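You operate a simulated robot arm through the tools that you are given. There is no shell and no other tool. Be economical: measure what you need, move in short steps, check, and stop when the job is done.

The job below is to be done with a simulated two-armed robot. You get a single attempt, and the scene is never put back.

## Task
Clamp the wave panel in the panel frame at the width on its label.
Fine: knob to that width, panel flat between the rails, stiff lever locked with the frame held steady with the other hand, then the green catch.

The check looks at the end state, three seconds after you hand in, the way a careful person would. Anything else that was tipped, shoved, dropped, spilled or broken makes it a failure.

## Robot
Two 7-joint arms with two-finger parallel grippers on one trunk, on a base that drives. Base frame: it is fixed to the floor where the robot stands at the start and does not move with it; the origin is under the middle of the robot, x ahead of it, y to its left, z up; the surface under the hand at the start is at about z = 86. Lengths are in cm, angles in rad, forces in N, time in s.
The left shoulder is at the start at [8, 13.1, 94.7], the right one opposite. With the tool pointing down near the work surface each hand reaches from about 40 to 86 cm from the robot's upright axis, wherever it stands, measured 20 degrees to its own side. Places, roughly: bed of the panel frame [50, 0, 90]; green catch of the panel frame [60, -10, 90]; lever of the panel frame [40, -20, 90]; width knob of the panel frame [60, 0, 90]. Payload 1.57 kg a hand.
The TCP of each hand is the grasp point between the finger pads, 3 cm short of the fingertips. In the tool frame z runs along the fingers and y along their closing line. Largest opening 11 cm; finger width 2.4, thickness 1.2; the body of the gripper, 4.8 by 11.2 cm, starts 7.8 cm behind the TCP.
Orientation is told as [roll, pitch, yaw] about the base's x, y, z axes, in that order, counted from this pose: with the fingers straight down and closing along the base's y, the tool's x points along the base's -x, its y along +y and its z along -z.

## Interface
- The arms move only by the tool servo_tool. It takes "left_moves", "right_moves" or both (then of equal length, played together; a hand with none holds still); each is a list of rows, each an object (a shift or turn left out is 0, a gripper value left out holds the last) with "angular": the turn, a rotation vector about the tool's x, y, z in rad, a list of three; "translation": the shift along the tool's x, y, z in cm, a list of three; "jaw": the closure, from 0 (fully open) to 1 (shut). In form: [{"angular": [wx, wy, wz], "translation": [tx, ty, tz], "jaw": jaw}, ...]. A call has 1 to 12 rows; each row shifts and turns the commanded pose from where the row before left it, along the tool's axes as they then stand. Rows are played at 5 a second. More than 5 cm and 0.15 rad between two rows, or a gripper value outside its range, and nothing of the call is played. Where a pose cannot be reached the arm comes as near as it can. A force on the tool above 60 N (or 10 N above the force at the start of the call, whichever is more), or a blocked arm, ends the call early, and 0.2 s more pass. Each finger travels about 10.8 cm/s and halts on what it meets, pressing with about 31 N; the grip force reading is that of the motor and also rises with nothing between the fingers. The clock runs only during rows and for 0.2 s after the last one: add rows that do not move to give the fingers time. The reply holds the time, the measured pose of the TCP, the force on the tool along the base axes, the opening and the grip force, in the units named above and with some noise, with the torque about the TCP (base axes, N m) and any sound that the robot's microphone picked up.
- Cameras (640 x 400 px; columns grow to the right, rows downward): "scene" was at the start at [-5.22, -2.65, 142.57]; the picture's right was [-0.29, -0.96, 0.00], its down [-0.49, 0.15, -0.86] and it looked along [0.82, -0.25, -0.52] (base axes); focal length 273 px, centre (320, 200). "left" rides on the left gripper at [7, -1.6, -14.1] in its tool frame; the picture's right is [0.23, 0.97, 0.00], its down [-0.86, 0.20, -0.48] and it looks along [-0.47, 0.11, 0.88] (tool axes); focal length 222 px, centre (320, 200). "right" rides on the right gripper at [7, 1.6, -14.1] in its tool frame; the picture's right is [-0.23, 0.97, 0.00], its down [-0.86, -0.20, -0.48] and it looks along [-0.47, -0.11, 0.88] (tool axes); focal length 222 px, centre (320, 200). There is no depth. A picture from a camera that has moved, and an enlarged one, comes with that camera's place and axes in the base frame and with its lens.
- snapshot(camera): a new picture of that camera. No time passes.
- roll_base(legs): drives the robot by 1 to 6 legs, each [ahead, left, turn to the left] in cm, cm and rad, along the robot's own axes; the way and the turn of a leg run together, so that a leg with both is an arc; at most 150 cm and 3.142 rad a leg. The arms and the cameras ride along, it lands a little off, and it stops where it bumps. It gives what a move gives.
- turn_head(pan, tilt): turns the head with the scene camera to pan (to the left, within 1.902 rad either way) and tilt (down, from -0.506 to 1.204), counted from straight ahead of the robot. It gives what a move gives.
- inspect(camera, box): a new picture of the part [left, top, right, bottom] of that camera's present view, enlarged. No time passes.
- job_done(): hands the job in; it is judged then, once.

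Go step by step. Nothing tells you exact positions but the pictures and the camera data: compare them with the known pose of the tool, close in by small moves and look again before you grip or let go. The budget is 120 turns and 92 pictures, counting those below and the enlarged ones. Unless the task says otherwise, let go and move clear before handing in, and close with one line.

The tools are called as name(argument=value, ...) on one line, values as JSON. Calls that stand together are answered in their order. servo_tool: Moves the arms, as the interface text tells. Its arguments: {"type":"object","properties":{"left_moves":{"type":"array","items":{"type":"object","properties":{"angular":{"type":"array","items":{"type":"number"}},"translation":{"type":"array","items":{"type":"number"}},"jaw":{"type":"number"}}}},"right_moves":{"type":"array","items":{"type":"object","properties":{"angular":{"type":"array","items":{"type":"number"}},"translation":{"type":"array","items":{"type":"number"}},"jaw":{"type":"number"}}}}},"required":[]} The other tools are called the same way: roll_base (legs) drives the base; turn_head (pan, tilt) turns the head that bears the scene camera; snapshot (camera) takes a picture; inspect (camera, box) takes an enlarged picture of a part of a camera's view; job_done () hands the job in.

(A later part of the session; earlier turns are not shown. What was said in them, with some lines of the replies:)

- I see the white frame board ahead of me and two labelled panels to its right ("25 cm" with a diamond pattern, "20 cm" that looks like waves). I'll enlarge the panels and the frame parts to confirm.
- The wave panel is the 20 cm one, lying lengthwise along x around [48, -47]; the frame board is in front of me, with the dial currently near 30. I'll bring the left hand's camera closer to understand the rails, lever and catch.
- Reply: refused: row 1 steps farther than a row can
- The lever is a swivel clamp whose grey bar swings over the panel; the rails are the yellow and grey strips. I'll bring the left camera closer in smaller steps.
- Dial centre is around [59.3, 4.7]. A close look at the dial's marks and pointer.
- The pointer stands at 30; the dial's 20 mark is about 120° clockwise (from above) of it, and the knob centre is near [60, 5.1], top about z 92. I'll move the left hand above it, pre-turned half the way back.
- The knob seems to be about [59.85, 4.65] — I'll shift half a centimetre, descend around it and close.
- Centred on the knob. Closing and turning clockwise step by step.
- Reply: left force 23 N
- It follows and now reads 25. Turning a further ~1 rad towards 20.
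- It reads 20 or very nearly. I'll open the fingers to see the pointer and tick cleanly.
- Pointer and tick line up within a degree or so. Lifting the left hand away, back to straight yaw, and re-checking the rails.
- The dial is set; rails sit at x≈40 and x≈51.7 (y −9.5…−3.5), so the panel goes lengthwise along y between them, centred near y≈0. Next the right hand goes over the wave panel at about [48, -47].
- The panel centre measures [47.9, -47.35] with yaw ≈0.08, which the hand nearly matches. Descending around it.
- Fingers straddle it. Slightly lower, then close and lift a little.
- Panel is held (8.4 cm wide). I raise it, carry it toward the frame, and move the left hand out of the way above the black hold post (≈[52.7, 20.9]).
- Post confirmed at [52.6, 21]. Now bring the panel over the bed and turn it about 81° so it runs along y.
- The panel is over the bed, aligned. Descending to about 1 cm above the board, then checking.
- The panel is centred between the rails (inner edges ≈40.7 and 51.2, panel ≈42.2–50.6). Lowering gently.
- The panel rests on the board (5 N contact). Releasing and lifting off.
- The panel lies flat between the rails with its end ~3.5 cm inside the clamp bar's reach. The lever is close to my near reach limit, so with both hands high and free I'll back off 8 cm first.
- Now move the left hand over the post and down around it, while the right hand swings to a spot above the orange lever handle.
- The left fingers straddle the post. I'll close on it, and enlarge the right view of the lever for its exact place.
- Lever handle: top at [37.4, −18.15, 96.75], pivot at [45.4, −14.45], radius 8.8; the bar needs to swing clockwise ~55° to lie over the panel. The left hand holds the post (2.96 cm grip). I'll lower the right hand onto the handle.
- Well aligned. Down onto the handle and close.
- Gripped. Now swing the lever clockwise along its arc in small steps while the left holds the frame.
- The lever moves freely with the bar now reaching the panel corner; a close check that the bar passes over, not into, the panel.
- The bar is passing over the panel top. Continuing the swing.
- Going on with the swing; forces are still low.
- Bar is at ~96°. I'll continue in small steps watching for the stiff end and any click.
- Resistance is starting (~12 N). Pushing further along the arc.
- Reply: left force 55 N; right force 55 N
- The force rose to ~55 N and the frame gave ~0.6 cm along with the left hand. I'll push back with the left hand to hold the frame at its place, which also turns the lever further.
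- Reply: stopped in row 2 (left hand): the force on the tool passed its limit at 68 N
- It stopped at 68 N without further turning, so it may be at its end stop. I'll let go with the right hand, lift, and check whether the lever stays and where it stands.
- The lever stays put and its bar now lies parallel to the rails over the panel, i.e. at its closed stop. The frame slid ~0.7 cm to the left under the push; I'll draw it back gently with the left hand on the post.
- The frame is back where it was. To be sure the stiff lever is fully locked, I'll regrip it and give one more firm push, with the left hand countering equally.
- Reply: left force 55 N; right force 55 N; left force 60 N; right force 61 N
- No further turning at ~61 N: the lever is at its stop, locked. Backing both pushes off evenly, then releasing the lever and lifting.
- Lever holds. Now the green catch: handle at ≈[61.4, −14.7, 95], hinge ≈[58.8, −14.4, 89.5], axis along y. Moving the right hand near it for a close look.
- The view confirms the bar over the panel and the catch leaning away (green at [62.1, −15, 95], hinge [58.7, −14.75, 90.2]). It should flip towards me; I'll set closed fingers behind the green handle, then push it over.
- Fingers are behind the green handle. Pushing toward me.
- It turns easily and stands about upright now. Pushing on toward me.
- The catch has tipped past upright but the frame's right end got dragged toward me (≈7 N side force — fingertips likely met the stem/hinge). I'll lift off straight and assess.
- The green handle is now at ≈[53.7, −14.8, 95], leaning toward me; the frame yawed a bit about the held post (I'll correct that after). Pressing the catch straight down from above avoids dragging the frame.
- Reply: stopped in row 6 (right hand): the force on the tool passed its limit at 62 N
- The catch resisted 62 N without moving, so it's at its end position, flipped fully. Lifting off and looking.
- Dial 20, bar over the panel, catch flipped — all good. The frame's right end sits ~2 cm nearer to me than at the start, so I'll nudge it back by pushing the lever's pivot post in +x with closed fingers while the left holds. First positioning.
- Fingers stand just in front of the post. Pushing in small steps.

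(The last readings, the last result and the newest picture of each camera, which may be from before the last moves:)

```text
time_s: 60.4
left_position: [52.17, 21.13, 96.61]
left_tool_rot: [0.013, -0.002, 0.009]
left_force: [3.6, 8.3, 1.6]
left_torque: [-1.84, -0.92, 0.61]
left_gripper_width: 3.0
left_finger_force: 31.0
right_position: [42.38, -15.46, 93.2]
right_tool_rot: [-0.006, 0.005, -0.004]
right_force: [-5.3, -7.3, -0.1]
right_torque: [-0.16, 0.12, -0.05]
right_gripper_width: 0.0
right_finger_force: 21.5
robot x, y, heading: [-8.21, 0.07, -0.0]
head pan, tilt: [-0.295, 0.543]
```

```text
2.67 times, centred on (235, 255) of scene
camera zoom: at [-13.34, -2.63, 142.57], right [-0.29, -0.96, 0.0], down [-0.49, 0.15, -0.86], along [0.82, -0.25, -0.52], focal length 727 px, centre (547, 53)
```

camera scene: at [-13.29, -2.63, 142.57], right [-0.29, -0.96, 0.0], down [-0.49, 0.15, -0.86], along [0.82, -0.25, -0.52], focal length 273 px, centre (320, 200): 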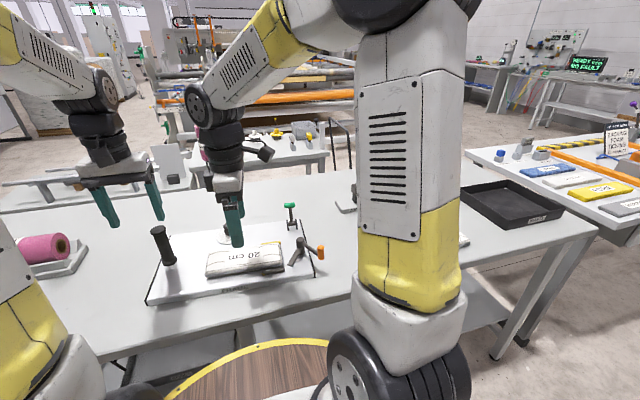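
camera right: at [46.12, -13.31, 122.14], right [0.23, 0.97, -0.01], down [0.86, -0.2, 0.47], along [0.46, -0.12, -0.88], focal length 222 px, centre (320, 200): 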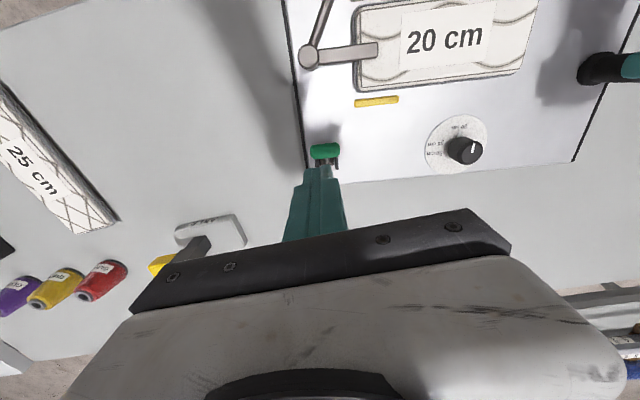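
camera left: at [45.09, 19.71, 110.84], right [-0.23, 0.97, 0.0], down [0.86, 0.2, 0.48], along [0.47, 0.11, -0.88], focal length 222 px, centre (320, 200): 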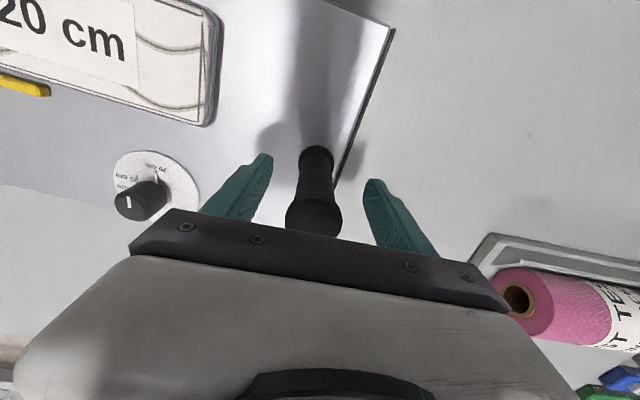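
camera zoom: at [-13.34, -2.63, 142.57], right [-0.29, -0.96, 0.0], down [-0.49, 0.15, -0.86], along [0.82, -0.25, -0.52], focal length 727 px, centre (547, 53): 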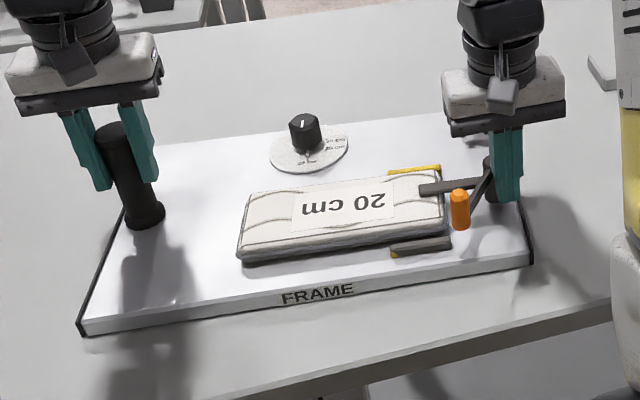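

About half restored. A bit more.

servo_tool(right_moves=[{"translation": [-0.4, 0, 0]}, {"translation": [-0.4, 0, 0]}, {"translation": [-0.4, 0, 0]}, {}, {"translation": [0.6, 0, 0]}, {"translation": [0.6, 0, 0]}, {"translation": [0, 0, -4]}, {"translation": [0, 0, -4]}, {"translation": [0, 0, -4]}, {"translation": [0, 0, -4]}, {}])

inspect(camera="scene", box=[130, 180, 340, 330])

```text
time_s: 62.8
left_position: [52.06, 20.84, 96.53]
left_tool_rot: [0.009, -0.001, 0.005]
left_force: [-4.1, -3.5, -1.7]
left_torque: [-0.16, 0.1, -0.16]
left_gripper_width: 2.95
left_finger_force: 30.9
right_position: [42.77, -15.16, 109.23]
right_tool_rot: [-0.005, 0.004, -0.004]
right_force: [-0.2, 0.0, -0.4]
right_torque: [0.0, -0.02, -0.02]
right_gripper_width: 0.02
right_finger_force: 21.0
robot x, y, heading: [-8.04, 0.15, -0.009]
head pan, tilt: [-0.295, 0.543]
```

```text
2.67 times, centred on (235, 255) of scene
camera zoom: at [-13.32, -2.63, 142.57], right [-0.29, -0.96, 0.0], down [-0.49, 0.15, -0.86], along [0.82, -0.25, -0.52], focal length 727 px, centre (547, 53)
```

zoom: 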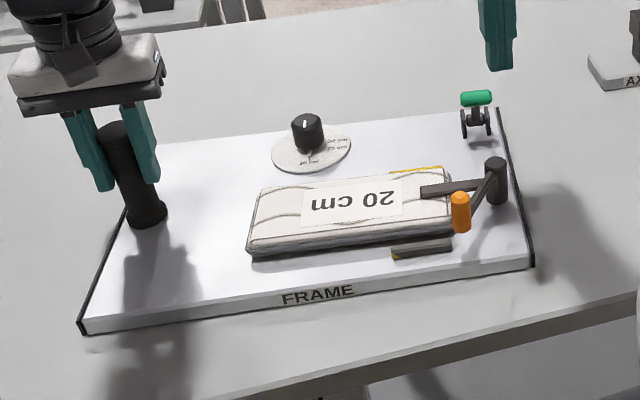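

The frame hardly moved this time but the panel seems to have shifted a bit within it. A close look.

inspect(camera="scene", box=[210, 210, 320, 290])

snapshot(camera="right")

```text
5.00 times, centred on (265, 250) of scene
camera zoom: at [-13.32, -2.63, 142.57], right [-0.29, -0.96, 0.0], down [-0.49, 0.15, -0.86], along [0.82, -0.25, -0.52], focal length 1364 px, centre (595, -50)
```

zoom: 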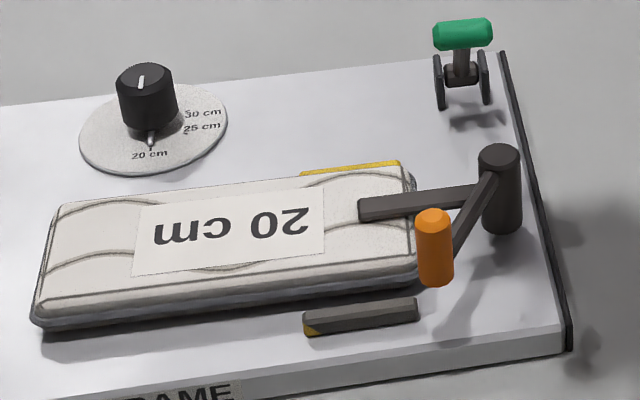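

```text
17 pictures are left
camera right: at [35.74, -13.39, 123.57], right [0.23, 0.97, -0.01], down [0.86, -0.2, 0.48], along [0.46, -0.11, -0.88], focal length 222 px, centre (320, 200)
```

right: 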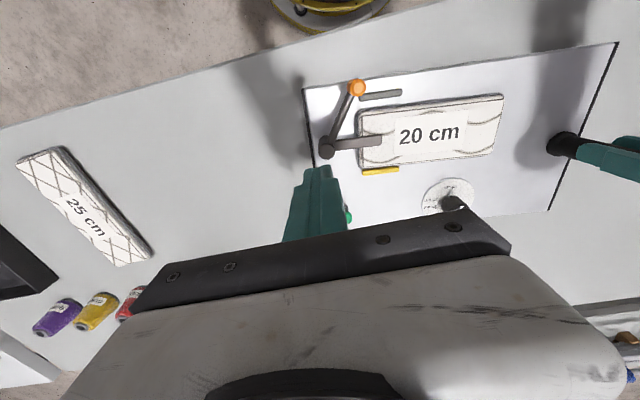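

Panel still lies between the rails; checking alignment from above.

inspect(camera="right", box=[295, 60, 515, 210])

```text
2.67 times, centred on (405, 135) of right
camera zoom: at [35.74, -13.39, 123.57], right [0.23, 0.97, -0.01], down [0.86, -0.2, 0.48], along [0.46, -0.11, -0.88], focal length 592 px, centre (93, 373)
```

zoom: 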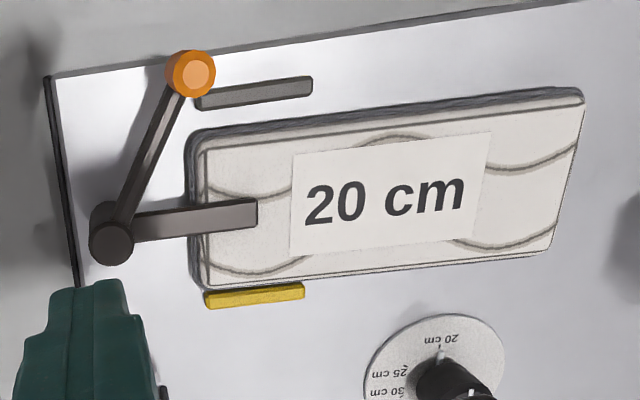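

Measured from above, the panel is parallel to and between both rails (gaps ≈0.5 and 1 cm), the bar is parallel over it, the dial at 20 and the catch flipped. The frame is within ~1 cm of its start. Now releasing the post and moving clear.

servo_tool(left_moves=[{"jaw": 0.6}, {"jaw": 0.3}, {}, {"translation": [0, 0, -4]}, {"translation": [0, 0, -4]}, {"translation": [0, 0, -4]}, {"translation": [0, 0, -3]}, {}])

inspect(camera="scene", box=[130, 180, 340, 330])

snapshot(camera="left")

```text
time_s: 64.6
left_position: [52.17, 20.89, 111.66]
left_tool_rot: [0.013, -0.004, 0.007]
left_force: [0.5, -0.1, 0.6]
left_torque: [0.04, 0.05, 0.0]
left_gripper_width: 7.7
left_finger_force: 0.1
right_position: [42.62, -15.2, 109.18]
right_tool_rot: [-0.006, 0.004, -0.003]
right_force: [0.2, -0.6, 0.8]
right_torque: [0.02, -0.02, -0.01]
right_gripper_width: 0.01
right_finger_force: 21.4
robot x, y, heading: [-8.03, 0.25, -0.005]
head pan, tilt: [-0.295, 0.543]
```

```text
2.67 times, centred on (235, 255) of scene
camera zoom: at [-13.31, -2.63, 142.57], right [-0.29, -0.96, 0.0], down [-0.49, 0.15, -0.86], along [0.82, -0.25, -0.52], focal length 727 px, centre (547, 53)
```

zoom: 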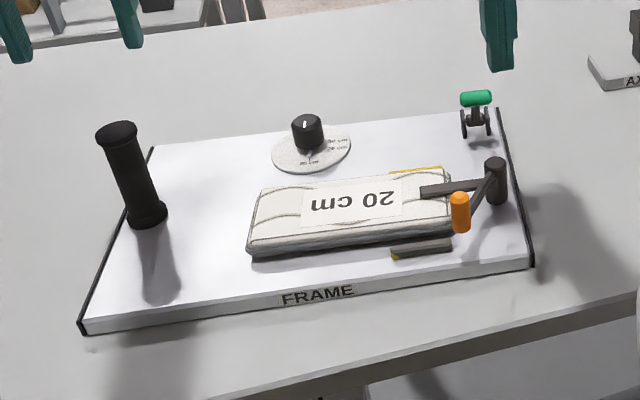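

```text
14 pictures are left
camera left: at [45.04, 19.08, 125.93], right [-0.23, 0.97, 0.01], down [0.85, 0.2, 0.48], along [0.47, 0.12, -0.88], focal length 222 px, centre (320, 200)
```

left: 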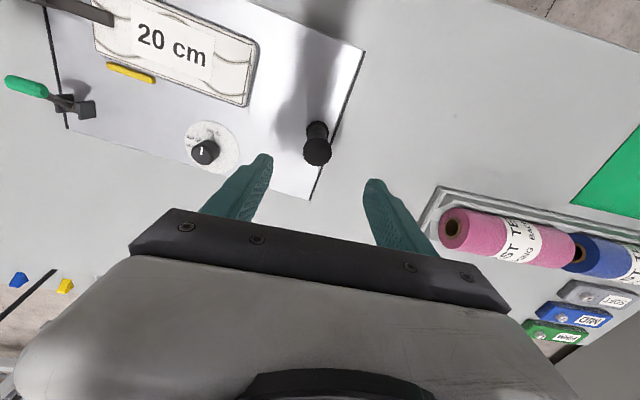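

Everything is still in place. One last close look at the dial and the catch.

inspect(camera="left", box=[170, 105, 250, 175])

inspect(camera="scene", box=[230, 200, 320, 270])

```text
5.71 times, centred on (210, 140) of left
camera zoom: at [45.04, 19.08, 125.93], right [-0.23, 0.97, 0.01], down [0.85, 0.2, 0.48], along [0.47, 0.12, -0.88], focal length 1269 px, centre (949, 543)
```

zoom: 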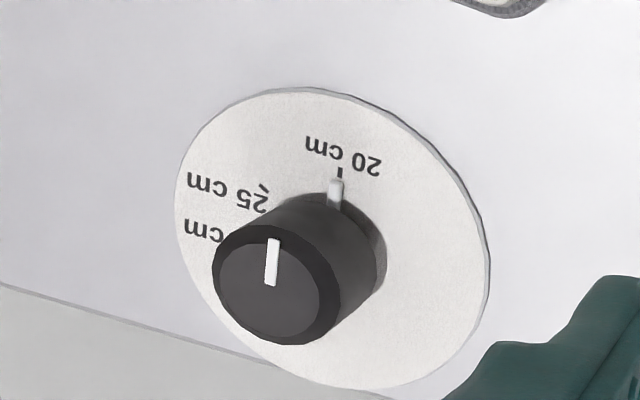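

```text
5.71 times, centred on (275, 235) of scene
camera zoom: at [-13.31, -2.63, 142.57], right [-0.29, -0.96, 0.0], down [-0.49, 0.15, -0.86], along [0.82, -0.25, -0.52], focal length 1558 px, centre (577, 0)
```

zoom: 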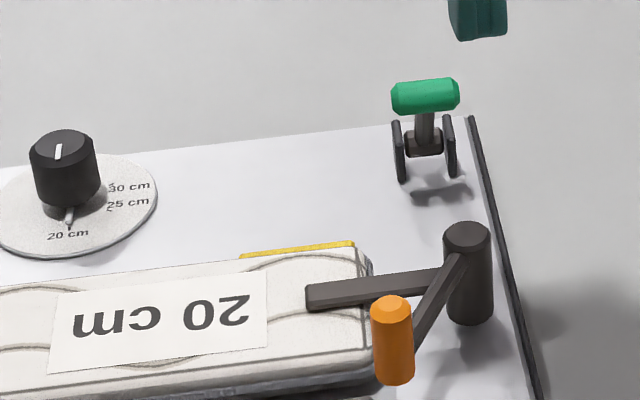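

The dial reads 20, the panel lies flat between the rails with the locked bar over it, the catch is flipped, and both hands are clear. Handing in.

job_done()

```text
The job is handed in.
```

I clamped the wave panel in the frame at 20 cm: knob on 20, panel flat between the rails, lever at its stop, and green catch flipped over. I heard no click from the lever or the catch, so I judged them shut because neither gave any further at about 60 N. The frame slipped while I worked the lever and catch; I nudged it back to within about 1 cm of where it started.
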